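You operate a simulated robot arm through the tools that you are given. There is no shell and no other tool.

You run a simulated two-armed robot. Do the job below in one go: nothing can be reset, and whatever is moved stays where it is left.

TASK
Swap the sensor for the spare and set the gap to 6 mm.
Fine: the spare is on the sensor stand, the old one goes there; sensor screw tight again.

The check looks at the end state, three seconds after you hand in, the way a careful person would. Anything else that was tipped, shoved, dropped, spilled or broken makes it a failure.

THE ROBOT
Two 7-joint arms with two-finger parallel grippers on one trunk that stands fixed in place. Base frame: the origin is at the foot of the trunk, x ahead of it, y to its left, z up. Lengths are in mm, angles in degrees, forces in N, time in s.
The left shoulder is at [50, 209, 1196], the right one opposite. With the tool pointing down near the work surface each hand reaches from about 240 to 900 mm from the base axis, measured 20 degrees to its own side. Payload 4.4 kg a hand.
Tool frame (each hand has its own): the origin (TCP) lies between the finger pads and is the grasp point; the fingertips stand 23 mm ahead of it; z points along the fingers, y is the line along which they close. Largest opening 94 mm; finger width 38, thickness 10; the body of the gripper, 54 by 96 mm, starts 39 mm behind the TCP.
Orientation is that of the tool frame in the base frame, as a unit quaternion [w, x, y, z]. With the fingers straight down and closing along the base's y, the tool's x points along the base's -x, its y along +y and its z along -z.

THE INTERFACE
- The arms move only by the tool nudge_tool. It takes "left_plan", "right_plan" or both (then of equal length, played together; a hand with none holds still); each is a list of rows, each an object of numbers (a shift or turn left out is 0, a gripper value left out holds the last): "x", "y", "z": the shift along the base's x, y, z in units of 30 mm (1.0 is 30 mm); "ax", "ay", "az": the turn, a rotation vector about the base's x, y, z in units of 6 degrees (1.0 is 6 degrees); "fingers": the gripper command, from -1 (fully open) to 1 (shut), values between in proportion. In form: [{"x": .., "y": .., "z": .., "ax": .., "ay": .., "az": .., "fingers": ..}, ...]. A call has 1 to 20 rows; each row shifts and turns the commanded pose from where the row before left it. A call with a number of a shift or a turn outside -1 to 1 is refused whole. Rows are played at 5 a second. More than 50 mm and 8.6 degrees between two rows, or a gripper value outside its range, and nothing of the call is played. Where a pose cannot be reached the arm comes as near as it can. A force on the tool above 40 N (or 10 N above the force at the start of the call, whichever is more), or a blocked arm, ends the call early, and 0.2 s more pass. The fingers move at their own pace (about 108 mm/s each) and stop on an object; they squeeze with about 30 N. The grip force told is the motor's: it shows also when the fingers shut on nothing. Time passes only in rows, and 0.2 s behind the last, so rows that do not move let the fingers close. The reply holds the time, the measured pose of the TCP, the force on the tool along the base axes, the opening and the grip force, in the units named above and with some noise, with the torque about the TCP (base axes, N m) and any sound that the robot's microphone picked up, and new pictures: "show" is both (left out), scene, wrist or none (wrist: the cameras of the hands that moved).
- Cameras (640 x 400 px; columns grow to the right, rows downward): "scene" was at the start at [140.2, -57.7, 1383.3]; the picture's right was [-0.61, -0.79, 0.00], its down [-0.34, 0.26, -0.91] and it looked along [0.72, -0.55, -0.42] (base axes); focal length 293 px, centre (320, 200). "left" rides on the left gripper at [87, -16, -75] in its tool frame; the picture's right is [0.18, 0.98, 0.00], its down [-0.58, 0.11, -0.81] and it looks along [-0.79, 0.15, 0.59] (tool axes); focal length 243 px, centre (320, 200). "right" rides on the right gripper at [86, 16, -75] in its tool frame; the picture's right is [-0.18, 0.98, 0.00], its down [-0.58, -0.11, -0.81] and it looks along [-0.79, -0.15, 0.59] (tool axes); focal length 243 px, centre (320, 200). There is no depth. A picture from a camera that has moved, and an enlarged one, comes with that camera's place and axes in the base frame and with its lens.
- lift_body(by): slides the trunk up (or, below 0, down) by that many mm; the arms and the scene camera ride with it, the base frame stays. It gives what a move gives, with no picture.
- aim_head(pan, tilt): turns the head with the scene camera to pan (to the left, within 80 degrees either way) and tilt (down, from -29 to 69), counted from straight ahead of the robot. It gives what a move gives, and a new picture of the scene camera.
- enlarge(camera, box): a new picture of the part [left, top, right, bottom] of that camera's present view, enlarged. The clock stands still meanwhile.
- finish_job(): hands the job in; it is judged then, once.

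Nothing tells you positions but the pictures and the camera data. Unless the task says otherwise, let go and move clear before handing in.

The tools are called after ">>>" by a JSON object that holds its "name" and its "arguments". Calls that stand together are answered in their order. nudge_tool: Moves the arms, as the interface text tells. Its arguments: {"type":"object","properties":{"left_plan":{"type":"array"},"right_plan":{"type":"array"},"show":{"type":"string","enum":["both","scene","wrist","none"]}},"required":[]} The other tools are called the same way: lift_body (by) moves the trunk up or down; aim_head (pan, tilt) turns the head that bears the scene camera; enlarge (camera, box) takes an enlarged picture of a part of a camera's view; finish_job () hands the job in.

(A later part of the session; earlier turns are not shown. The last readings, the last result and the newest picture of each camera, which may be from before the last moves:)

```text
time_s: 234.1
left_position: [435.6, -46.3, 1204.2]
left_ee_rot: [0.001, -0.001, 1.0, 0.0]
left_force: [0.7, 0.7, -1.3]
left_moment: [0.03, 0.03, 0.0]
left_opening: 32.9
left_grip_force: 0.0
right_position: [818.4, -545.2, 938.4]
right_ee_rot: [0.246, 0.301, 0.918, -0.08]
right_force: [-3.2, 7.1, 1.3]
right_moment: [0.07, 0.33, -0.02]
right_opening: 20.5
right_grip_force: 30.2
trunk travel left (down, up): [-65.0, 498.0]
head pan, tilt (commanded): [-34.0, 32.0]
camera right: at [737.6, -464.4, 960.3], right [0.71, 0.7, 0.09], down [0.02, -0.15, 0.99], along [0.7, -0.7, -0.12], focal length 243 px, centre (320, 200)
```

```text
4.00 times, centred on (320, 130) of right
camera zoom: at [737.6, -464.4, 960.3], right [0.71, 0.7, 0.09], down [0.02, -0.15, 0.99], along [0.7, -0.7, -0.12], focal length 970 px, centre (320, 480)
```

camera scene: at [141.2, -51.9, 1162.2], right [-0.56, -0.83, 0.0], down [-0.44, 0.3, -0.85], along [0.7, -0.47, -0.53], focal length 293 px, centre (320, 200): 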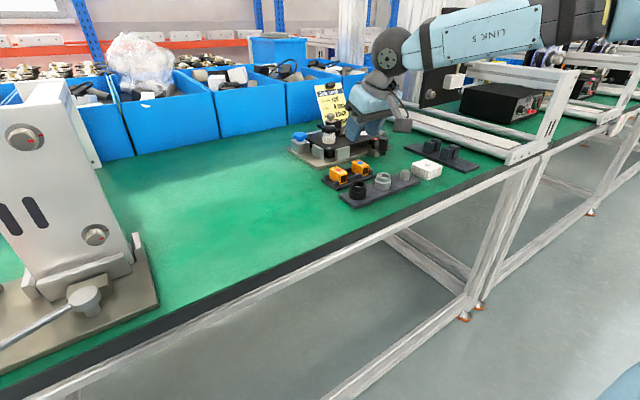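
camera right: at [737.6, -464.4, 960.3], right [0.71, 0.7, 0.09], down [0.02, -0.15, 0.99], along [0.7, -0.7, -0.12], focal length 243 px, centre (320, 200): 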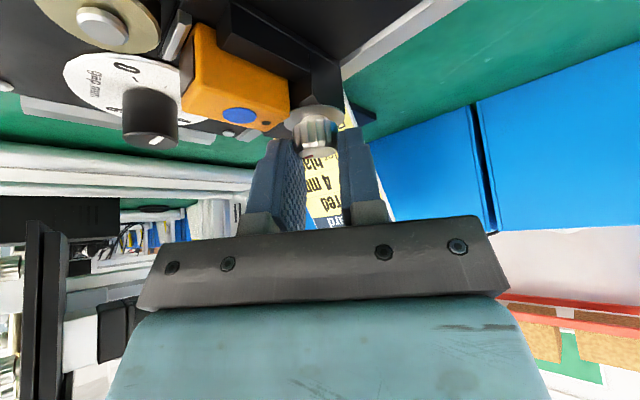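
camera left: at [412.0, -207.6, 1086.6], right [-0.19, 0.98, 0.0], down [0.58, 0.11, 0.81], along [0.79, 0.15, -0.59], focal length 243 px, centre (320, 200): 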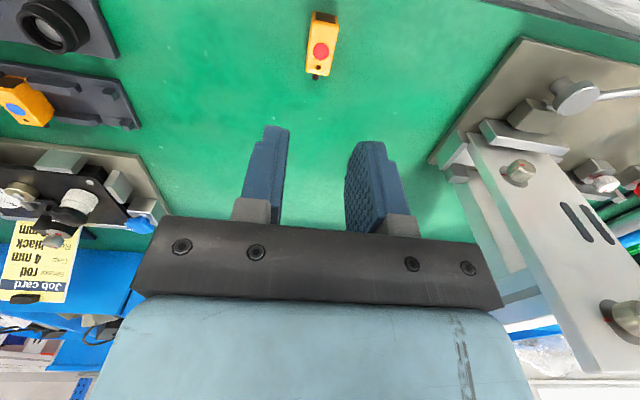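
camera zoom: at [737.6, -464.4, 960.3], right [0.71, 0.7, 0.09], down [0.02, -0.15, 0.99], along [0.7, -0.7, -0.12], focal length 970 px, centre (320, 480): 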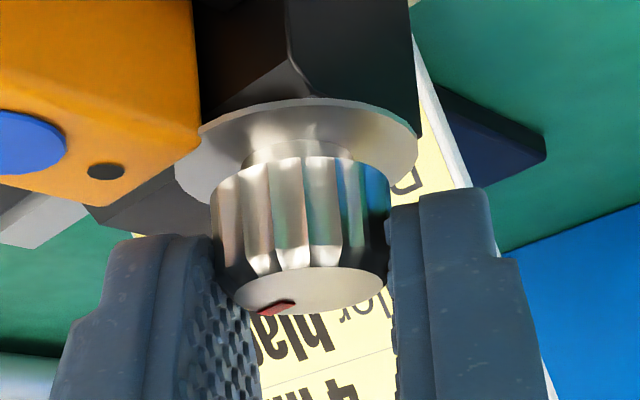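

About 2° short of aligned by my reckoning. I'll keep turning in small steps until it resists, watching for the fingers slipping on a tight knob.

>>> {"name": "nudge_tool", "arguments": {"right_plan": [{"az": -0.4}, {"az": -0.4}, {"az": -0.4}, {}], "show": "wrist"}}

>>> {"name": "enlarge", "arguments": {"camera": "right", "box": [250, 80, 390, 180]}}

```text
time_s: 235.1
left_position: [436.2, -47.1, 1203.7]
left_ee_rot: [0.0, -0.001, 1.0, -0.001]
left_force: [-0.5, -1.0, 0.2]
left_moment: [-0.03, -0.02, 0.01]
left_opening: 32.9
left_grip_force: 0.1
right_position: [819.6, -546.1, 939.8]
right_ee_rot: [0.24, 0.361, 0.896, -0.096]
right_force: [1.0, 0.0, 2.2]
right_moment: [-0.25, -0.06, 0.16]
right_opening: 20.9
right_grip_force: 30.2
trunk travel left (down, up): [-65.0, 498.0]
head pan, tilt (commanded): [-34.0, 32.0]
camera right: at [748.4, -455.3, 960.0], right [0.79, 0.6, 0.09], down [0.0, -0.15, 0.99], along [0.61, -0.79, -0.11], focal length 243 px, centre (320, 200)
```

right: 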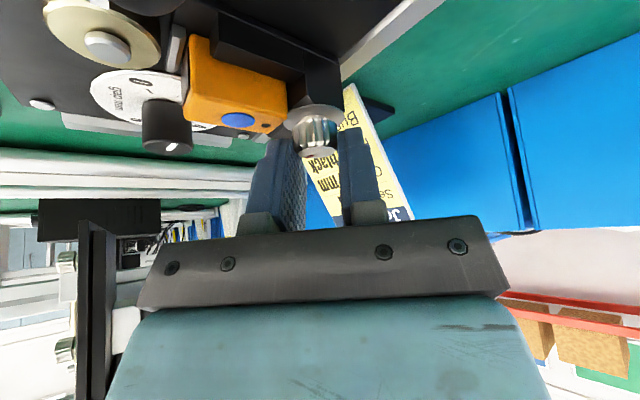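

```text
4.00 times, centred on (320, 130) of right
camera zoom: at [748.4, -455.3, 960.0], right [0.79, 0.6, 0.09], down [0.0, -0.15, 0.99], along [0.61, -0.79, -0.11], focal length 970 px, centre (320, 480)
```

zoom: 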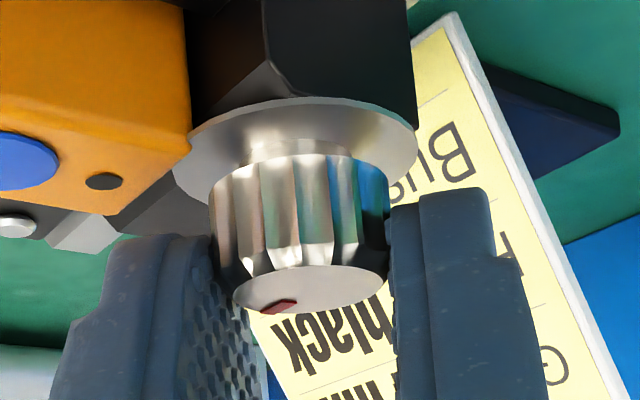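

A torque of 0.16 N m is building up, so the screw is reaching its stop. A little more to make sure it is tight.

>>> {"name": "nudge_tool", "arguments": {"right_plan": [{"az": -0.3}, {"az": -0.3}, {"az": -0.3}, {}], "show": "wrist"}}

>>> {"name": "enlarge", "arguments": {"camera": "right", "box": [250, 80, 390, 180]}}

```text
time_s: 236.1
left_position: [437.3, -46.9, 1202.7]
left_ee_rot: [0.0, -0.002, 1.0, -0.001]
left_force: [0.8, 0.1, -0.5]
left_moment: [0.03, -0.02, 0.02]
left_opening: 32.9
left_grip_force: 0.2
right_position: [818.9, -544.6, 938.5]
right_ee_rot: [0.236, 0.401, 0.879, -0.107]
right_force: [1.7, 0.1, 1.2]
right_moment: [-0.1, 0.04, 0.08]
right_opening: 20.6
right_grip_force: 30.3
trunk travel left (down, up): [-65.0, 498.0]
head pan, tilt (commanded): [-34.0, 32.0]
camera right: at [756.9, -448.9, 960.3], right [0.85, 0.52, 0.09], down [-0.02, -0.15, 0.99], along [0.53, -0.84, -0.12], focal length 243 px, centre (320, 200)
```

right: 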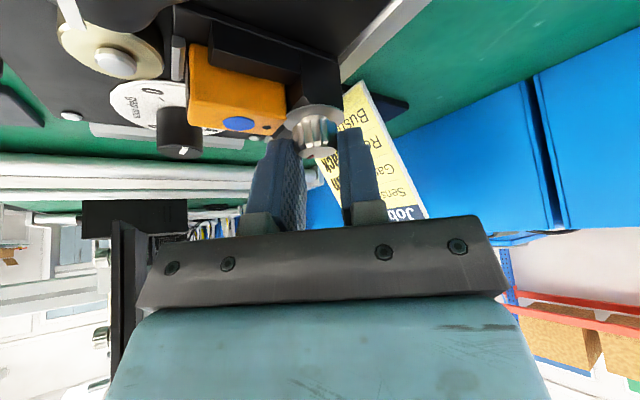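

```text
4.00 times, centred on (320, 130) of right
camera zoom: at [756.9, -448.9, 960.3], right [0.85, 0.52, 0.09], down [-0.02, -0.15, 0.99], along [0.53, -0.84, -0.12], focal length 970 px, centre (320, 480)
```

zoom: 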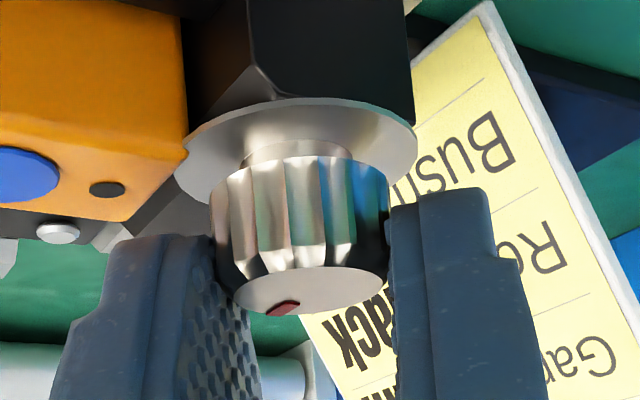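

The mark now stays put while the fingers slip around it, so the screw has hit its stop. I'll release, rise and check the mark alignment.

>>> {"name": "nudge_tool", "arguments": {"right_plan": [{"fingers": 0.15}, {}, {"z": 0.5}, {"z": 0.6}, {"az": 1}, {"az": 1}, {"az": 1}, {"az": 1}, {}], "show": "wrist"}}

>>> {"name": "enlarge", "arguments": {"camera": "right", "box": [250, 30, 390, 130]}}

>>> {"name": "enlarge", "arguments": {"camera": "scene", "box": [310, 95, 370, 145]}}

```text
time_s: 238.1
left_position: [436.8, -47.2, 1203.2]
left_ee_rot: [0.0, -0.001, 1.0, 0.0]
left_force: [-0.6, -0.1, -0.6]
left_moment: [0.02, -0.03, -0.01]
left_opening: 33.1
left_grip_force: 0.1
right_position: [818.2, -545.9, 971.1]
right_ee_rot: [0.253, 0.209, 0.943, -0.056]
right_force: [-0.5, 0.4, 0.0]
right_moment: [0.0, 0.0, -0.03]
right_opening: 39.8
right_grip_force: 0.1
trunk travel left (down, up): [-65.0, 498.0]
head pan, tilt (commanded): [-34.0, 32.0]
camera right: at [723.4, -482.8, 992.6], right [0.56, 0.82, 0.09], down [0.04, -0.14, 0.99], along [0.83, -0.55, -0.12], focal length 243 px, centre (320, 200)
```

right: 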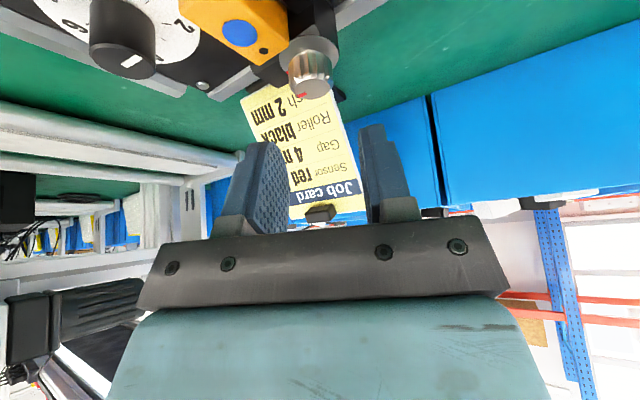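

```text
4.00 times, centred on (320, 80) of right
camera zoom: at [723.4, -482.8, 992.6], right [0.56, 0.82, 0.09], down [0.04, -0.14, 0.99], along [0.83, -0.55, -0.12], focal length 970 px, centre (320, 680)
```

zoom: 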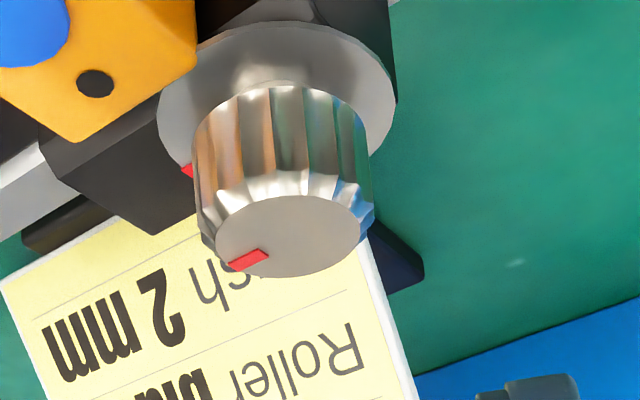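

```text
8.00 times, centred on (340, 120) of scene
camera zoom: at [141.3, -51.8, 1162.2], right [-0.56, -0.83, 0.0], down [-0.44, 0.3, -0.85], along [0.7, -0.47, -0.53], focal length 2343 px, centre (160, 840)
```

zoom: 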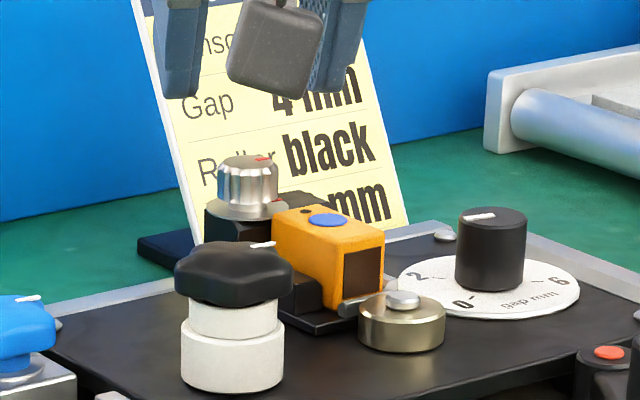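

The knob's mark is back in line with the washer mark (7° against 8°), and its height is back to the original, so the screw is tight. Next is the gap dial. I'll move over to it for a close look at the pointer and ticks.

>>> {"name": "nudge_tool", "arguments": {"right_plan": [{"z": 0.5}, {"x": -0.4, "y": -0.4, "az": 0.7}, {"x": -0.4, "y": -0.4, "az": 0.8}, {"x": -0.4, "y": -0.5, "az": 0.9}, {"x": -0.4, "y": -0.5, "az": 0.9}, {"x": -0.35, "y": -0.48, "az": 0.9}, {"az": 0.9}, {}], "show": "wrist"}}

>>> {"name": "enlarge", "arguments": {"camera": "right", "box": [250, 0, 390, 100]}}

>>> {"name": "enlarge", "arguments": {"camera": "scene", "box": [325, 110, 375, 150]}}

```text
time_s: 239.9
left_position: [437.6, -48.7, 1202.9]
left_ee_rot: [0.0, -0.002, 1.0, 0.0]
left_force: [0.1, -0.3, -0.4]
left_moment: [0.02, -0.03, 0.0]
left_opening: 33.1
left_grip_force: 0.2
right_position: [739.1, -569.0, 977.1]
right_ee_rot: [0.259, -0.04, 0.965, 0.01]
right_force: [-0.3, -0.3, -0.9]
right_moment: [-0.02, 0.0, 0.05]
right_opening: 40.1
right_grip_force: 0.0
right hand out of reach, approached as far as the arm can: row 6, 7
trunk travel left (down, up): [-65.0, 498.0]
head pan, tilt (commanded): [-34.0, 32.0]
camera right: at [625.2, -561.4, 997.6], right [0.08, 0.99, 0.09], down [0.11, -0.1, 0.99], along [0.99, -0.07, -0.11], focal length 243 px, centre (320, 200)
```

right: 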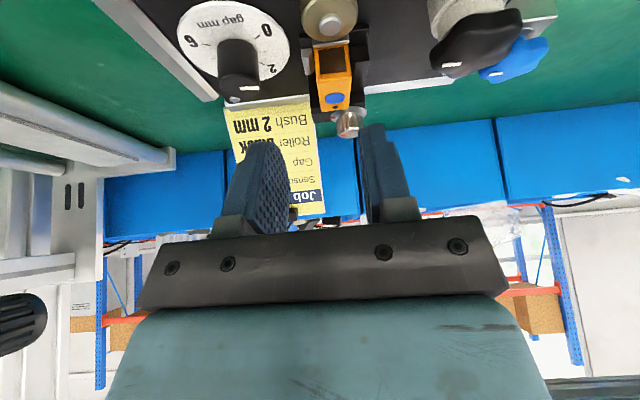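

```text
4.00 times, centred on (320, 50) of right
camera zoom: at [625.2, -561.4, 997.6], right [0.08, 0.99, 0.09], down [0.11, -0.1, 0.99], along [0.99, -0.07, -0.11], focal length 970 px, centre (320, 800)
```

zoom: 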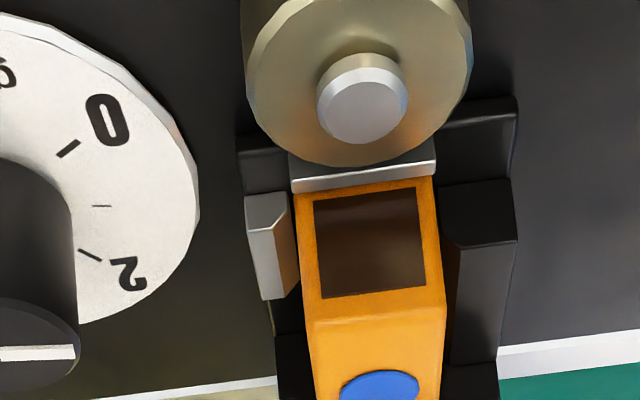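

```text
10.00 times, centred on (350, 130) of scene
camera zoom: at [141.5, -52.6, 1162.0], right [-0.56, -0.83, 0.0], down [-0.44, 0.3, -0.85], along [0.7, -0.47, -0.53], focal length 2929 px, centre (20, 900)
```

zoom: 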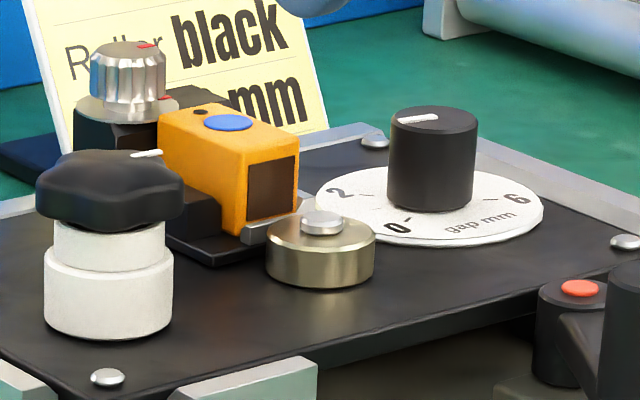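

Too much positive yaw runs out of reach here. I'll go back to about -10° yaw and move over the dial knob.

>>> {"name": "nudge_tool", "arguments": {"right_plan": [{"az": -0.8}, {"az": -0.8}, {"az": -0.8, "y": -0.3}, {"x": 0.2, "y": -0.4}, {"x": 0.25, "y": -0.4}, {"x": 0.25, "y": -0.4}, {}], "show": "wrist"}}

>>> {"name": "enlarge", "arguments": {"camera": "right", "box": [250, 0, 390, 100]}}

```text
time_s: 241.5
left_position: [436.7, -47.8, 1202.7]
left_ee_rot: [0.0, -0.001, 1.0, 0.001]
left_force: [0.0, 0.3, 0.4]
left_moment: [-0.03, -0.04, -0.01]
left_opening: 32.8
left_grip_force: 0.1
right_position: [762.0, -612.8, 978.0]
right_ee_rot: [0.259, 0.075, 0.963, -0.019]
right_force: [0.2, -0.2, 0.1]
right_moment: [-0.02, -0.04, 0.07]
right_opening: 40.0
right_grip_force: 0.1
trunk travel left (down, up): [-65.0, 498.0]
head pan, tilt (commanded): [-34.0, 32.0]
camera right: at [651.4, -578.2, 999.8], right [0.31, 0.95, 0.09], down [0.08, -0.12, 0.99], along [0.95, -0.3, -0.12], focal length 243 px, centre (320, 200)
```

right: 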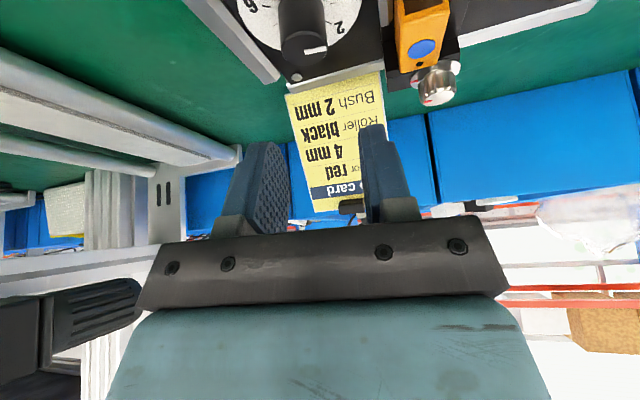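

```text
4.00 times, centred on (320, 50) of right
camera zoom: at [651.4, -578.2, 999.8], right [0.31, 0.95, 0.09], down [0.08, -0.12, 0.99], along [0.95, -0.3, -0.12], focal length 970 px, centre (320, 800)
```

zoom: 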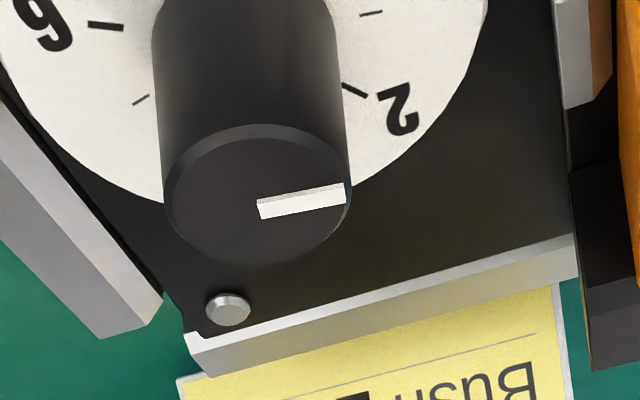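

The pointer now sits near 1.2 rather than 2: the dial was bumped earlier. I have to set it anyway, and 6 lies at a measured 207° on my scale. I'll centre on the knob at (761, -613) and lower to grip it.

>>> {"name": "nudge_tool", "arguments": {"right_plan": [{"x": 0.043, "y": -0.057, "z": -0.4}, {"z": -0.5}, {"z": -0.5}, {"z": -0.3}, {}], "show": "wrist"}}

>>> {"name": "enlarge", "arguments": {"camera": "right", "box": [230, 50, 410, 180]}}

>>> {"name": "enlarge", "arguments": {"camera": "scene", "box": [310, 95, 390, 155]}}

```text
time_s: 242.7
left_position: [437.4, -47.3, 1203.5]
left_ee_rot: [0.0, -0.001, 1.0, 0.0]
left_force: [0.1, -1.1, -1.0]
left_moment: [0.03, 0.02, 0.0]
left_opening: 32.8
left_grip_force: 0.0
right_position: [762.7, -614.9, 925.8]
right_ee_rot: [0.259, 0.074, 0.963, -0.019]
right_force: [0.8, -0.5, 0.2]
right_moment: [-0.02, 0.0, 0.01]
right_opening: 39.9
right_grip_force: 0.1
trunk travel left (down, up): [-65.0, 498.0]
head pan, tilt (commanded): [-34.0, 32.0]
camera right: at [652.9, -580.4, 948.0], right [0.31, 0.95, 0.09], down [0.08, -0.12, 0.99], along [0.95, -0.3, -0.12], focal length 243 px, centre (320, 200)
```

right: 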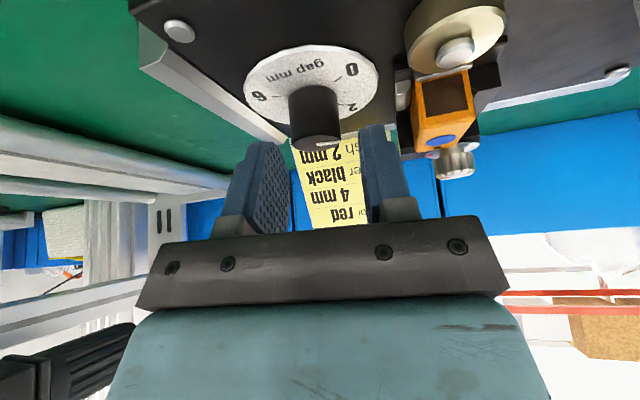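

```text
3.08 times, centred on (320, 115) of right
camera zoom: at [652.9, -580.4, 948.0], right [0.31, 0.95, 0.09], down [0.08, -0.12, 0.99], along [0.95, -0.3, -0.12], focal length 746 px, centre (320, 462)
```

zoom: 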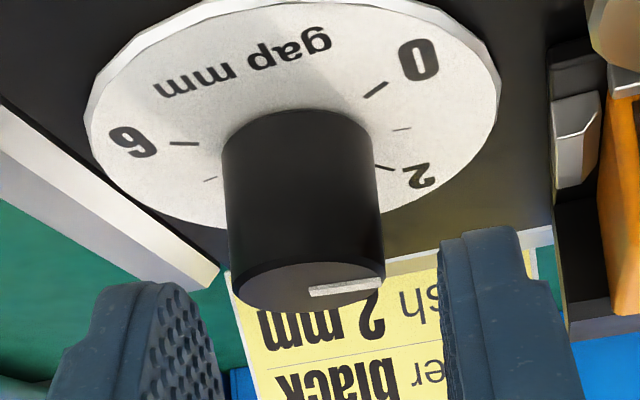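

```text
6.67 times, centred on (350, 125) of scene
camera zoom: at [141.2, -51.8, 1162.2], right [-0.56, -0.83, 0.0], down [-0.44, 0.3, -0.85], along [0.7, -0.47, -0.53], focal length 1953 px, centre (120, 700)
```

zoom: 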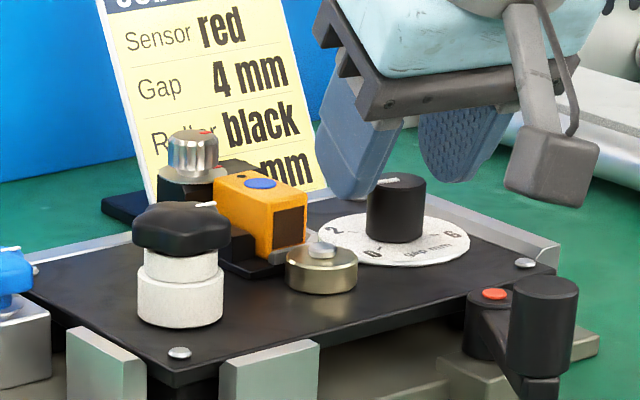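

The hand is centred on the dial knob. Lowering 6 mm more and gripping it.

>>> {"name": "nudge_tool", "arguments": {"right_plan": [{"z": -0.2}, {}, {"fingers": 0.4}, {"fingers": 1}, {}, {}], "show": "wrist"}}

>>> {"name": "enlarge", "arguments": {"camera": "right", "box": [230, 50, 410, 180]}}

```text
time_s: 244.1
left_position: [436.5, -48.5, 1203.8]
left_ee_rot: [0.0, -0.001, 1.0, -0.001]
left_force: [-0.2, 0.0, 0.1]
left_moment: [-0.02, -0.02, -0.01]
left_opening: 33.0
left_grip_force: 0.1
right_position: [761.8, -614.2, 920.5]
right_ee_rot: [0.258, 0.075, 0.963, -0.019]
right_force: [-1.3, 5.2, 1.1]
right_moment: [-0.11, -0.03, 0.01]
right_opening: 24.2
right_grip_force: 29.6
trunk travel left (down, up): [-65.0, 498.0]
head pan, tilt (commanded): [-34.0, 32.0]
camera right: at [652.7, -580.6, 942.3], right [0.31, 0.95, 0.09], down [0.08, -0.12, 0.99], along [0.95, -0.3, -0.12], focal length 243 px, centre (320, 200)
```

right: 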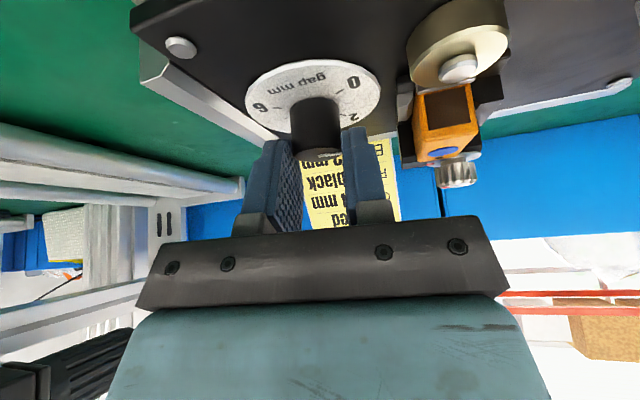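

```text
3.08 times, centred on (320, 115) of right
camera zoom: at [652.7, -580.6, 942.3], right [0.31, 0.95, 0.09], down [0.08, -0.12, 0.99], along [0.95, -0.3, -0.12], focal length 746 px, centre (320, 462)
```

zoom: 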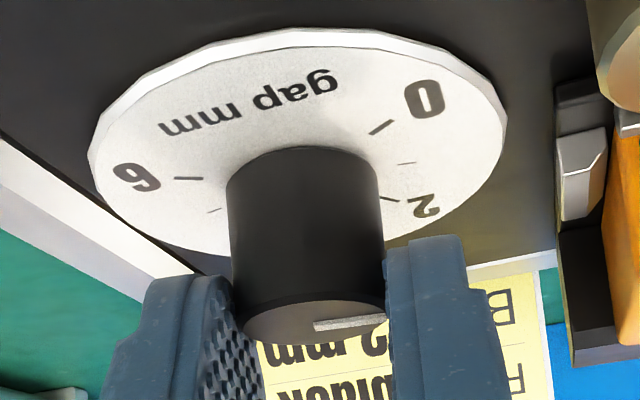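

The knob is gripped (24 mm). Turning clockwise about 48°.

>>> {"name": "nudge_tool", "arguments": {"right_plan": [{"az": -0.4}, {"az": -0.6}, {"az": -0.6}, {"az": -0.6}, {"az": -0.6}, {"az": -0.6}, {"az": -0.6}, {"az": -0.6}, {"az": -0.6}, {"az": -0.6}, {"az": -0.6}, {"az": -0.6}, {"az": -0.6}, {"az": -0.4}], "show": "wrist"}}

>>> {"name": "enlarge", "arguments": {"camera": "right", "box": [230, 50, 410, 180]}}

```text
time_s: 247.1
left_position: [438.5, -46.3, 1202.1]
left_ee_rot: [0.0, 0.0, 1.0, -0.002]
left_force: [-0.3, -0.7, -0.7]
left_moment: [0.0, 0.01, 0.01]
left_opening: 32.6
left_grip_force: 0.0
right_position: [763.2, -612.1, 920.0]
right_ee_rot: [0.228, 0.459, 0.85, -0.123]
right_force: [21.4, 21.0, 1.2]
right_moment: [0.73, -0.21, 0.11]
right_opening: 24.3
right_grip_force: 30.2
trunk travel left (down, up): [-65.0, 498.0]
head pan, tilt (commanded): [-34.0, 32.0]
camera right: at [714.6, -508.9, 942.1], right [0.91, 0.4, 0.09], down [-0.04, -0.14, 0.99], along [0.41, -0.9, -0.12], focal length 243 px, centre (320, 200)
```

right: 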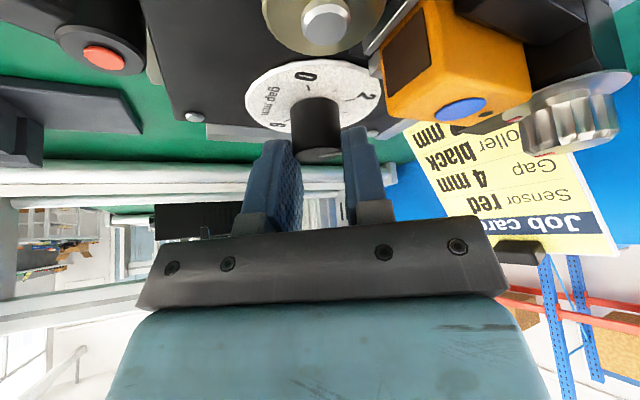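

```text
3.08 times, centred on (320, 115) of right
camera zoom: at [714.6, -508.9, 942.1], right [0.91, 0.4, 0.09], down [-0.04, -0.14, 0.99], along [0.41, -0.9, -0.12], focal length 746 px, centre (320, 462)
```

zoom: 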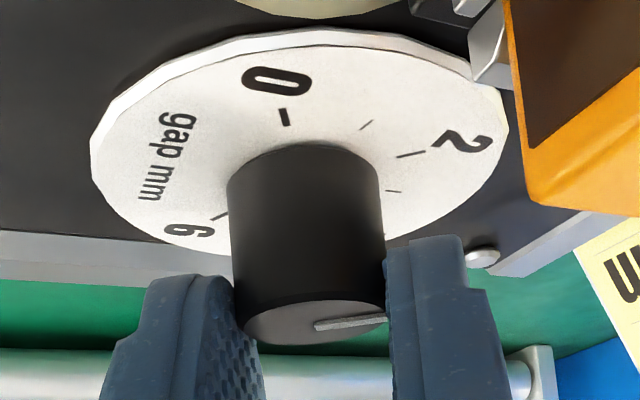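

The dial turned with the hand. There's a 30 N side load because the hand is slightly off the axis, so I'll release, rise, swing back and re-centre.

>>> {"name": "nudge_tool", "arguments": {"right_plan": [{"fingers": 0.15}, {}, {"z": 0.5}, {"z": 0.6}, {"az": 1}, {"az": 1}, {"az": 1}, {"az": 1}, {"az": 1}, {"az": 1}, {"az": 1}, {"az": 1}, {}], "show": "wrist"}}

>>> {"name": "enlarge", "arguments": {"camera": "right", "box": [250, 20, 390, 120]}}

>>> {"name": "enlarge", "arguments": {"camera": "scene", "box": [320, 100, 380, 150]}}

```text
time_s: 249.9
left_position: [437.2, -47.9, 1203.5]
left_ee_rot: [0.001, -0.001, 1.0, 0.0]
left_force: [-0.2, 0.1, -0.3]
left_moment: [0.04, 0.07, 0.03]
left_opening: 32.9
left_grip_force: 0.0
right_position: [761.9, -614.5, 953.8]
right_ee_rot: [0.258, 0.074, 0.963, -0.019]
right_force: [-0.4, -0.1, -0.2]
right_moment: [-0.01, 0.0, 0.03]
right_opening: 40.3
right_grip_force: 0.0
trunk travel left (down, up): [-65.0, 498.0]
head pan, tilt (commanded): [-34.0, 32.0]
camera right: at [652.7, -580.4, 975.2], right [0.31, 0.95, 0.09], down [0.08, -0.12, 0.99], along [0.95, -0.3, -0.12], focal length 243 px, centre (320, 200)
```

right: 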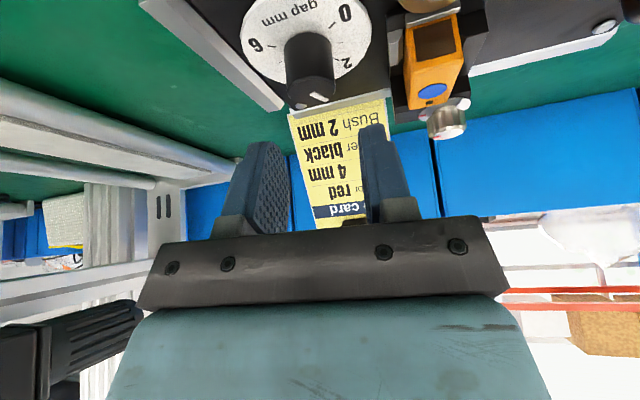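

```text
4.00 times, centred on (320, 70) of right
camera zoom: at [652.7, -580.4, 975.2], right [0.31, 0.95, 0.09], down [0.08, -0.12, 0.99], along [0.95, -0.3, -0.12], focal length 970 px, centre (320, 720)
```

zoom: 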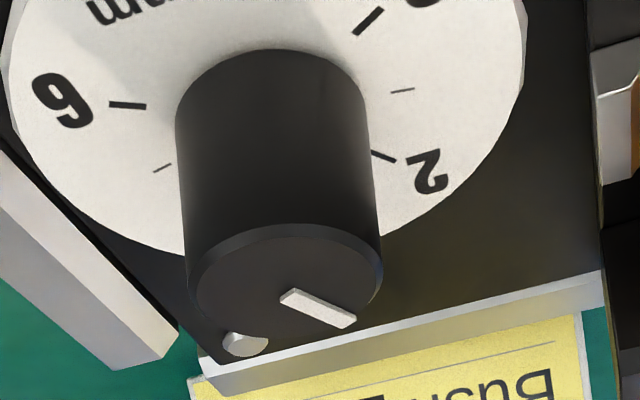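

```text
8.00 times, centred on (350, 125) of scene
camera zoom: at [141.2, -51.7, 1162.2], right [-0.56, -0.83, 0.0], down [-0.44, 0.3, -0.85], along [0.7, -0.47, -0.53], focal length 2343 px, centre (80, 800)
```

zoom: 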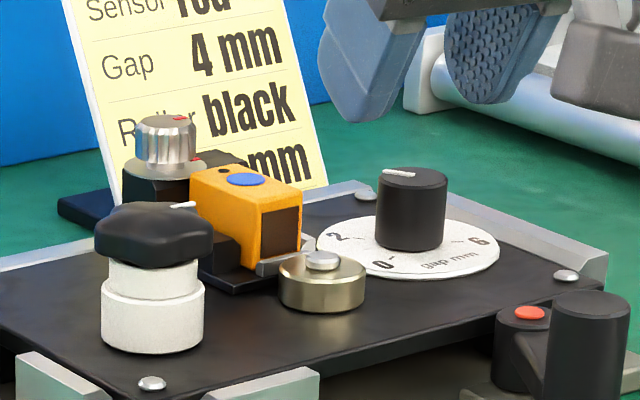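

The pointer is at about 60° (2.2 mm), and 6 lies at about 208°, so I need 148° more. The side load shows the knob's true axis is at about (764.3, -614), so I'll re-centre there, grip and do the second stroke.

>>> {"name": "nudge_tool", "arguments": {"right_plan": [{"x": 0.11, "y": -0.02, "z": -0.4}, {"z": -0.4}, {"z": -0.34}, {}, {"fingers": 0.4}, {"fingers": 1}, {}, {}], "show": "none"}}

>>> {"name": "nudge_tool", "arguments": {"right_plan": [{"az": -0.4}, {"az": -0.6}, {"az": -0.6}, {"az": -0.6}, {"az": -0.6}, {"az": -0.6}, {"az": -0.6}, {"az": -0.6}, {"az": -0.6}, {"az": -0.6}, {"az": -0.6}, {"az": -0.6}, {"az": -0.6}, {"az": -0.7}], "show": "wrist"}}

>>> {"name": "enlarge", "arguments": {"camera": "right", "box": [230, 50, 410, 180]}}

```text
time_s: 251.7
left_position: [436.5, -47.9, 1202.4]
left_ee_rot: [0.001, -0.002, 1.0, 0.0]
left_force: [0.3, 0.2, 0.6]
left_moment: [-0.03, 0.0, -0.01]
left_opening: 33.0
left_grip_force: 0.0
right_position: [764.9, -614.8, 919.5]
right_ee_rot: [0.258, 0.075, 0.963, -0.02]
right_force: [-0.7, 4.8, 0.2]
right_moment: [-0.09, -0.06, 0.0]
right_opening: 24.2
right_grip_force: 29.9
trunk travel left (down, up): [-65.0, 498.0]
head pan, tilt (commanded): [-34.0, 32.0]
```

```text
time_s: 254.7
left_position: [436.9, -47.0, 1203.1]
left_ee_rot: [0.0, 0.0, 1.0, -0.001]
left_force: [0.6, 0.2, 0.1]
left_moment: [-0.02, -0.02, 0.0]
left_opening: 33.0
left_grip_force: 0.1
right_position: [764.9, -614.7, 919.1]
right_ee_rot: [0.227, 0.473, 0.842, -0.126]
right_force: [10.5, -2.1, 7.6]
right_moment: [-0.06, -0.1, 0.04]
right_opening: 24.5
right_grip_force: 30.1
trunk travel left (down, up): [-65.0, 498.0]
head pan, tilt (commanded): [-34.0, 32.0]
camera right: at [719.8, -510.1, 940.9], right [0.92, 0.37, 0.09], down [-0.04, -0.14, 0.99], along [0.38, -0.92, -0.12], focal length 243 px, centre (320, 200)
```

right: 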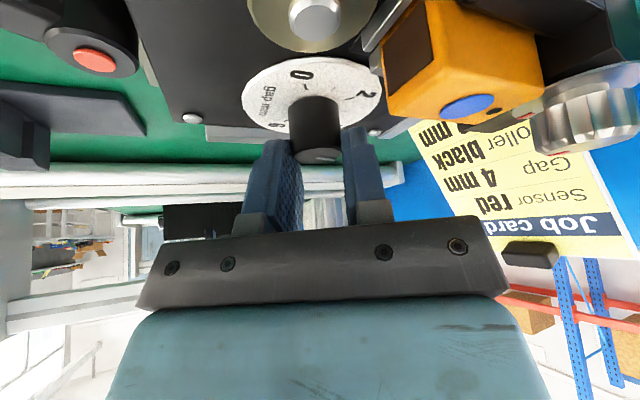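

```text
3.08 times, centred on (320, 115) of right
camera zoom: at [719.8, -510.1, 940.9], right [0.92, 0.37, 0.09], down [-0.04, -0.14, 0.99], along [0.38, -0.92, -0.12], focal length 746 px, centre (320, 462)
```

zoom: 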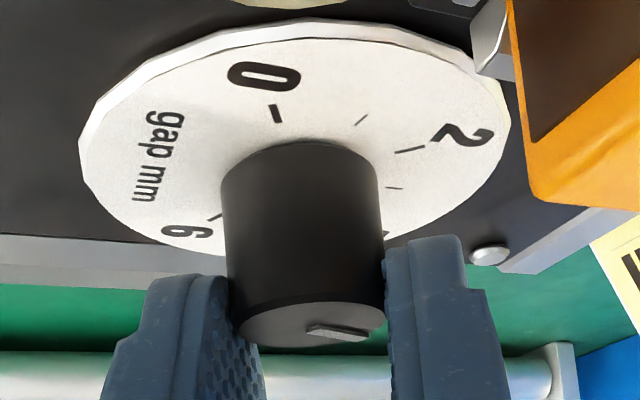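

Much lower side load this time. Releasing, swinging back and regripping for the third stroke.

>>> {"name": "nudge_tool", "arguments": {"right_plan": [{"fingers": 0.15}, {}, {"z": 0.5}, {"z": 0.6}, {"az": 1}, {"az": 1}, {"az": 1}, {"az": 1}, {"az": 1}, {"az": 1}, {"az": 1}, {"az": 1.0}, {"az": 0.3}, {}], "show": "wrist"}}

>>> {"name": "enlarge", "arguments": {"camera": "right", "box": [250, 20, 390, 120]}}

```text
time_s: 257.7
left_position: [436.3, -48.1, 1203.2]
left_ee_rot: [0.0, 0.0, 1.0, 0.0]
left_force: [-0.3, -0.2, -0.5]
left_moment: [0.02, -0.01, 0.0]
left_opening: 33.0
left_grip_force: 0.0
right_position: [765.1, -615.3, 951.7]
right_ee_rot: [0.258, 0.075, 0.963, -0.02]
right_force: [0.0, -0.9, -0.4]
right_moment: [-0.01, 0.02, 0.02]
right_opening: 40.2
right_grip_force: 0.1
trunk travel left (down, up): [-65.0, 498.0]
head pan, tilt (commanded): [-34.0, 32.0]
camera right: at [656.1, -581.5, 973.6], right [0.31, 0.95, 0.09], down [0.08, -0.12, 0.99], along [0.95, -0.3, -0.12], focal length 243 px, centre (320, 200)
```

right: 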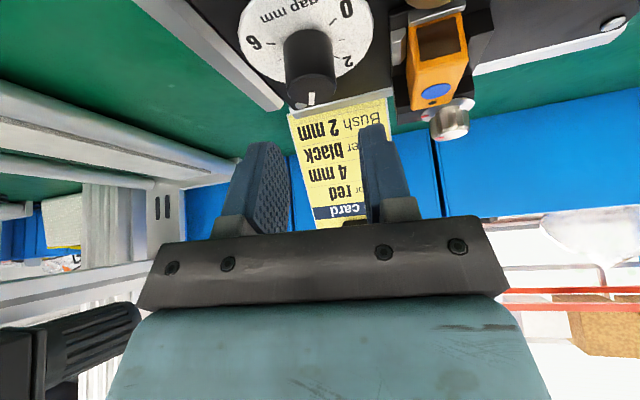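

```text
4.00 times, centred on (320, 70) of right
camera zoom: at [656.1, -581.5, 973.6], right [0.31, 0.95, 0.09], down [0.08, -0.12, 0.99], along [0.95, -0.3, -0.12], focal length 970 px, centre (320, 720)
```

zoom: 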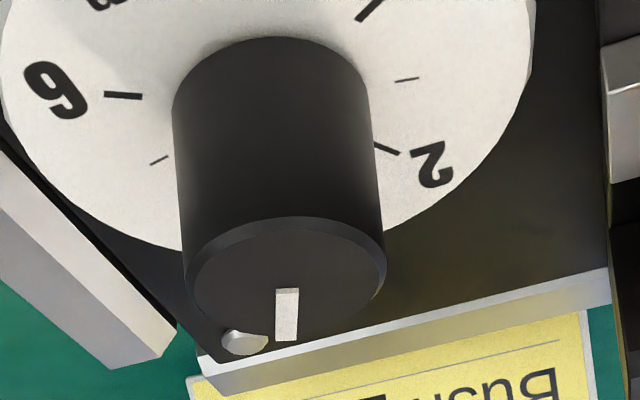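

The pointer is at about 111° (3.5 mm), so two more strokes of 48°. Third stroke now.

>>> {"name": "nudge_tool", "arguments": {"right_plan": [{"z": -0.4}, {"z": -0.4}, {"z": -0.3}, {}, {"fingers": 0.4}, {"fingers": 1}, {}, {}], "show": "none"}}

>>> {"name": "nudge_tool", "arguments": {"right_plan": [{"az": -0.4}, {"az": -0.6}, {"az": -0.6}, {"az": -0.6}, {"az": -0.6}, {"az": -0.6}, {"az": -0.6}, {"az": -0.6}, {"az": -0.6}, {"az": -0.6}, {"az": -0.6}, {"az": -0.6}, {"az": -0.6}, {"az": -0.6}], "show": "none"}}

>>> {"name": "nudge_tool", "arguments": {"right_plan": [{"fingers": 0.15}, {}, {"z": 0.5}, {"z": 0.6}, {"az": 1}, {"az": 1}, {"az": 1}, {"az": 1}, {"az": 1}, {"az": 1}, {"az": 1}, {"az": 1.0}, {"az": 0.2}, {}], "show": "wrist"}}

>>> {"name": "enlarge", "arguments": {"camera": "right", "box": [250, 20, 390, 120]}}

```text
time_s: 259.5
left_position: [436.9, -49.7, 1201.9]
left_ee_rot: [0.0, -0.001, 1.0, 0.001]
left_force: [0.2, 0.0, 0.3]
left_moment: [-0.01, 0.02, -0.02]
left_opening: 32.8
left_grip_force: 0.1
right_position: [765.1, -615.3, 917.2]
right_ee_rot: [0.258, 0.076, 0.963, -0.02]
right_force: [-0.4, -0.9, -0.3]
right_moment: [-0.06, 0.02, -0.02]
right_opening: 24.0
right_grip_force: 30.1
trunk travel left (down, up): [-65.0, 498.0]
head pan, tilt (commanded): [-34.0, 32.0]
```

```text
time_s: 262.5
left_position: [438.1, -46.5, 1204.2]
left_ee_rot: [0.0, -0.001, 1.0, -0.001]
left_force: [-0.3, 0.1, -0.5]
left_moment: [-0.02, 0.02, 0.02]
left_opening: 33.0
left_grip_force: 0.0
right_position: [765.4, -616.3, 917.5]
right_ee_rot: [0.227, 0.469, 0.844, -0.125]
right_force: [-4.6, 7.7, 0.6]
right_moment: [0.05, 0.0, -0.02]
right_opening: 23.8
right_grip_force: 31.1
trunk travel left (down, up): [-65.0, 498.0]
head pan, tilt (commanded): [-34.0, 32.0]
```

```text
time_s: 265.5
left_position: [436.4, -47.8, 1203.1]
left_ee_rot: [0.0, -0.001, 1.0, 0.0]
left_force: [0.1, 0.8, -0.2]
left_moment: [0.02, -0.01, 0.01]
left_opening: 32.9
left_grip_force: 0.1
right_position: [764.7, -614.8, 951.9]
right_ee_rot: [0.258, 0.075, 0.963, -0.019]
right_force: [0.2, -0.9, 0.5]
right_moment: [0.02, 0.0, -0.05]
right_opening: 39.8
right_grip_force: 0.0
trunk travel left (down, up): [-65.0, 498.0]
head pan, tilt (commanded): [-34.0, 32.0]
camera right: at [656.0, -581.6, 973.6], right [0.31, 0.95, 0.09], down [0.08, -0.12, 0.99], along [0.95, -0.3, -0.12], focal length 243 px, centre (320, 200)
```

right: 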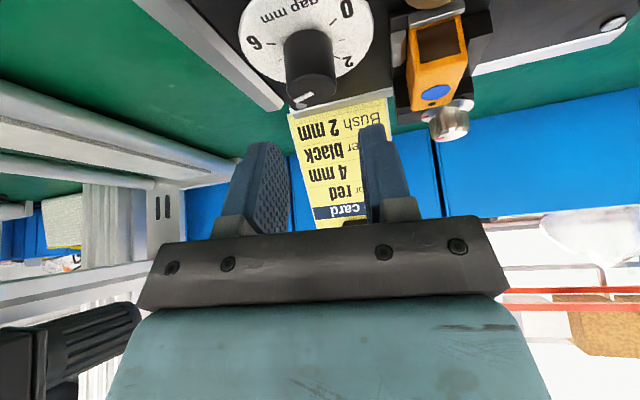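

```text
4.00 times, centred on (320, 70) of right
camera zoom: at [656.0, -581.6, 973.6], right [0.31, 0.95, 0.09], down [0.08, -0.12, 0.99], along [0.95, -0.3, -0.12], focal length 970 px, centre (320, 720)
```

zoom: 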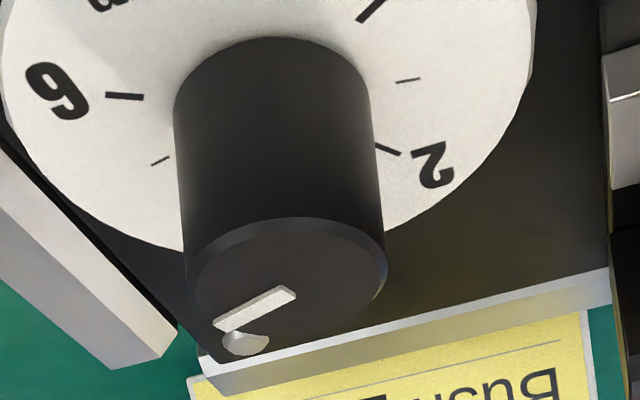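

By direct comparison with the ticks, the pointer is now almost exactly at 5. I'll turn about 38° more and then compare with the 6 tick.

>>> {"name": "nudge_tool", "arguments": {"right_plan": [{"z": -0.4}, {"z": -0.4}, {"z": -0.3}, {}, {"fingers": 0.4}, {"fingers": 1}, {}, {}], "show": "none"}}

>>> {"name": "nudge_tool", "arguments": {"right_plan": [{"az": -0.4}, {"az": -0.5}, {"az": -0.5}, {"az": -0.5}, {"az": -0.5}, {"az": -0.5}, {"az": -0.5}, {"az": -0.5}, {"az": -0.5}, {"az": -0.5}, {"az": -0.5}, {"az": -0.5}, {"az": -0.4}, {}], "show": "none"}}

>>> {"name": "nudge_tool", "arguments": {"right_plan": [{"fingers": 0.15}, {}, {"z": 0.5}, {"z": 0.6}, {"az": 1}, {"az": 1}, {"az": 1}, {"az": 1}, {"az": 1}, {"az": 1}, {"az": 0.3}, {}], "show": "wrist"}}

>>> {"name": "enlarge", "arguments": {"camera": "right", "box": [250, 20, 390, 120]}}

>>> {"name": "enlarge", "arguments": {"camera": "scene", "box": [330, 105, 380, 145]}}

```text
time_s: 267.3
left_position: [436.2, -46.7, 1205.0]
left_ee_rot: [0.001, -0.001, 1.0, 0.0]
left_force: [-0.2, 0.4, 0.6]
left_moment: [-0.03, 0.01, 0.02]
left_opening: 32.8
left_grip_force: 0.0
right_position: [764.4, -614.6, 918.5]
right_ee_rot: [0.259, 0.075, 0.963, -0.02]
right_force: [-1.1, 1.8, 0.1]
right_moment: [-0.13, 0.01, -0.02]
right_opening: 24.0
right_grip_force: 29.9
trunk travel left (down, up): [-65.0, 498.0]
head pan, tilt (commanded): [-34.0, 32.0]
```

```text
time_s: 270.3
left_position: [437.9, -47.3, 1201.9]
left_ee_rot: [0.0, -0.001, 1.0, 0.0]
left_force: [0.2, 0.4, 0.1]
left_moment: [0.0, 0.0, 0.0]
left_opening: 32.8
left_grip_force: 0.1
right_position: [764.9, -615.3, 918.5]
right_ee_rot: [0.238, 0.382, 0.887, -0.102]
right_force: [1.8, 8.9, 0.3]
right_moment: [0.11, 0.12, -0.02]
right_opening: 24.1
right_grip_force: 30.4
trunk travel left (down, up): [-65.0, 498.0]
head pan, tilt (commanded): [-34.0, 32.0]
```

```text
time_s: 272.9
left_position: [437.6, -48.0, 1203.0]
left_ee_rot: [0.0, 0.0, 1.0, -0.001]
left_force: [-0.4, 0.2, -0.6]
left_moment: [0.0, 0.0, 0.0]
left_opening: 33.0
left_grip_force: 0.1
right_position: [765.9, -616.1, 951.7]
right_ee_rot: [0.259, 0.074, 0.963, -0.018]
right_force: [0.3, -0.2, 0.0]
right_moment: [0.01, 0.01, 0.01]
right_opening: 39.9
right_grip_force: 0.1
trunk travel left (down, up): [-65.0, 498.0]
head pan, tilt (commanded): [-34.0, 32.0]
camera right: at [655.8, -581.8, 974.1], right [0.31, 0.95, 0.09], down [0.08, -0.12, 0.99], along [0.95, -0.3, -0.12], focal length 243 px, centre (320, 200)
```

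right: 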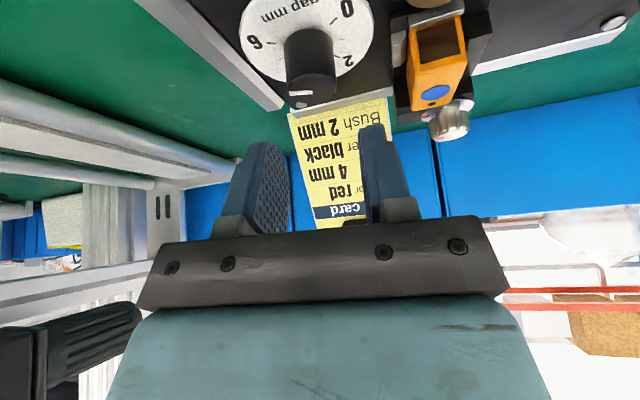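

```text
4.00 times, centred on (320, 70) of right
camera zoom: at [655.8, -581.8, 974.1], right [0.31, 0.95, 0.09], down [0.08, -0.12, 0.99], along [0.95, -0.3, -0.12], focal length 970 px, centre (320, 720)
```

zoom: 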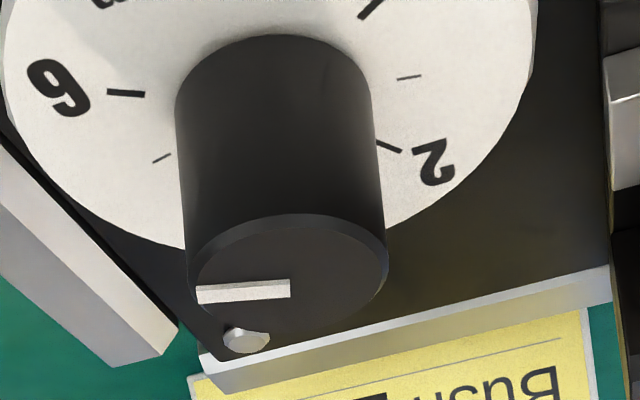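

```text
10.00 times, centred on (355, 125) of scene
camera zoom: at [141.2, -51.8, 1162.2], right [-0.56, -0.83, 0.0], down [-0.44, 0.3, -0.85], along [0.7, -0.47, -0.53], focal length 2929 px, centre (-30, 950)
```

zoom: 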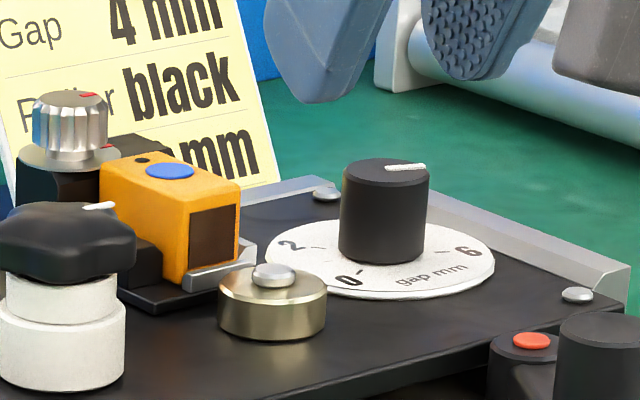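

The pointer reads close to 6, perhaps a few degrees short. I'll look from a different angle to compare it with the 6 tick more accurately.

>>> {"name": "nudge_tool", "arguments": {"right_plan": [{"z": 0.3, "az": -0.8}, {"az": -1}, {"az": -1}, {"az": -1}, {"az": -1}, {"az": -1}, {}], "show": "wrist"}}

>>> {"name": "enlarge", "arguments": {"camera": "right", "box": [250, 10, 390, 110]}}

```text
time_s: 274.5
left_position: [436.5, -47.4, 1202.7]
left_ee_rot: [0.0, -0.001, 1.0, 0.0]
left_force: [-0.1, -0.4, 0.4]
left_moment: [-0.02, 0.04, -0.01]
left_opening: 32.9
left_grip_force: 0.1
right_position: [764.4, -616.0, 961.3]
right_ee_rot: [0.24, 0.361, 0.896, -0.096]
right_force: [-0.4, 0.2, -0.2]
right_moment: [0.0, 0.02, 0.02]
right_opening: 39.6
right_grip_force: 0.0
trunk travel left (down, up): [-65.0, 498.0]
head pan, tilt (commanded): [-34.0, 32.0]
camera right: at [694.1, -525.7, 982.8], right [0.79, 0.6, 0.09], down [0.0, -0.15, 0.99], along [0.61, -0.79, -0.12], focal length 243 px, centre (320, 200)
```

right: 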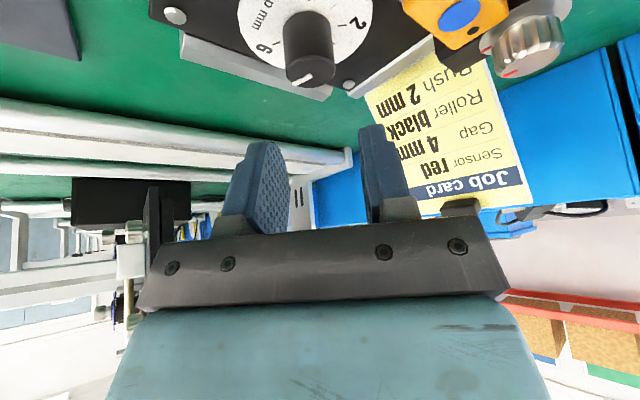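

```text
4.00 times, centred on (320, 60) of right
camera zoom: at [694.1, -525.7, 982.8], right [0.79, 0.6, 0.09], down [0.0, -0.15, 0.99], along [0.61, -0.79, -0.12], focal length 970 px, centre (320, 760)
```

zoom: 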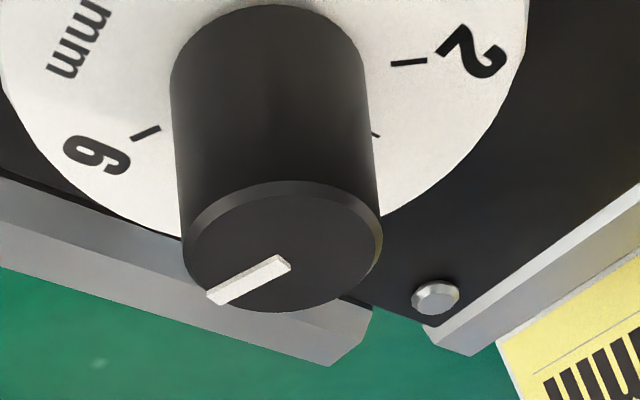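

Combining both views, the dial scale is 40° per mm, with 6 at about 210° on my scale, and the pointer is at about 203°. It needs roughly 7° more. I'll regrip here and add that.

>>> {"name": "nudge_tool", "arguments": {"right_plan": [{"z": -0.5, "y": 0.02}, {"z": -0.5}, {"z": -0.38}, {}, {"fingers": 0.4}, {"fingers": 1}, {}, {}, {"az": -0.4}, {"az": -0.4}, {"az": -0.4}, {}], "show": "none"}}

>>> {"name": "nudge_tool", "arguments": {"right_plan": [{"fingers": 0.15}, {}, {"z": 0.5}, {"z": 0.6}, {"z": 0.3, "az": 0.6}, {"az": 0.6}, {}], "show": "wrist"}}

>>> {"name": "enlarge", "arguments": {"camera": "right", "box": [250, 10, 390, 110]}}

```text
time_s: 277.1
left_position: [436.6, -47.5, 1203.4]
left_ee_rot: [0.001, -0.001, 1.0, 0.0]
left_force: [0.1, -0.1, 0.5]
left_moment: [-0.02, 0.01, -0.02]
left_opening: 32.8
left_grip_force: 0.1
right_position: [764.2, -615.5, 918.5]
right_ee_rot: [0.234, 0.416, 0.872, -0.111]
right_force: [-4.4, -3.4, -0.7]
right_moment: [-0.27, 0.25, 0.02]
right_opening: 24.1
right_grip_force: 30.3
trunk travel left (down, up): [-65.0, 498.0]
head pan, tilt (commanded): [-34.0, 32.0]
```

```text
time_s: 278.7
left_position: [437.0, -46.8, 1203.3]
left_ee_rot: [0.0, 0.0, 1.0, 0.0]
left_force: [-0.1, -0.3, -0.9]
left_moment: [0.0, -0.02, 0.0]
left_opening: 33.0
left_grip_force: 0.1
right_position: [765.7, -613.8, 962.2]
right_ee_rot: [0.241, 0.359, 0.897, -0.095]
right_force: [-0.7, -0.5, -0.3]
right_moment: [0.0, -0.01, 0.01]
right_opening: 39.9
right_grip_force: 0.2
trunk travel left (down, up): [-65.0, 498.0]
head pan, tilt (commanded): [-34.0, 32.0]
camera right: at [694.8, -524.2, 983.9], right [0.79, 0.6, 0.09], down [0.0, -0.15, 0.99], along [0.61, -0.78, -0.12], focal length 243 px, centre (320, 200)
```

right: 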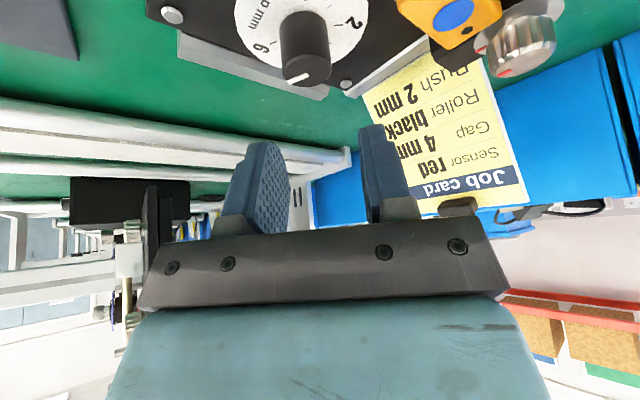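

```text
4.00 times, centred on (320, 60) of right
camera zoom: at [694.8, -524.2, 983.9], right [0.79, 0.6, 0.09], down [0.0, -0.15, 0.99], along [0.61, -0.78, -0.12], focal length 970 px, centre (320, 760)
```

zoom: 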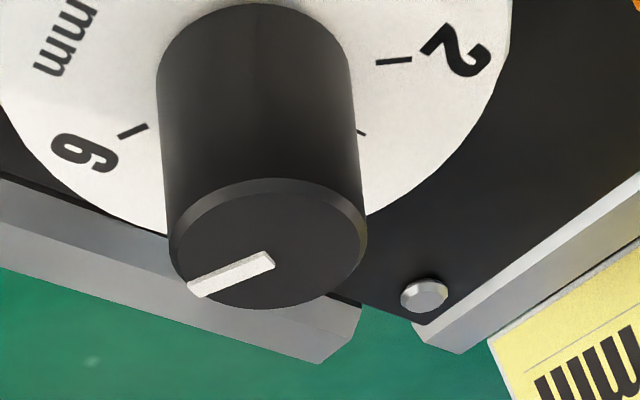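

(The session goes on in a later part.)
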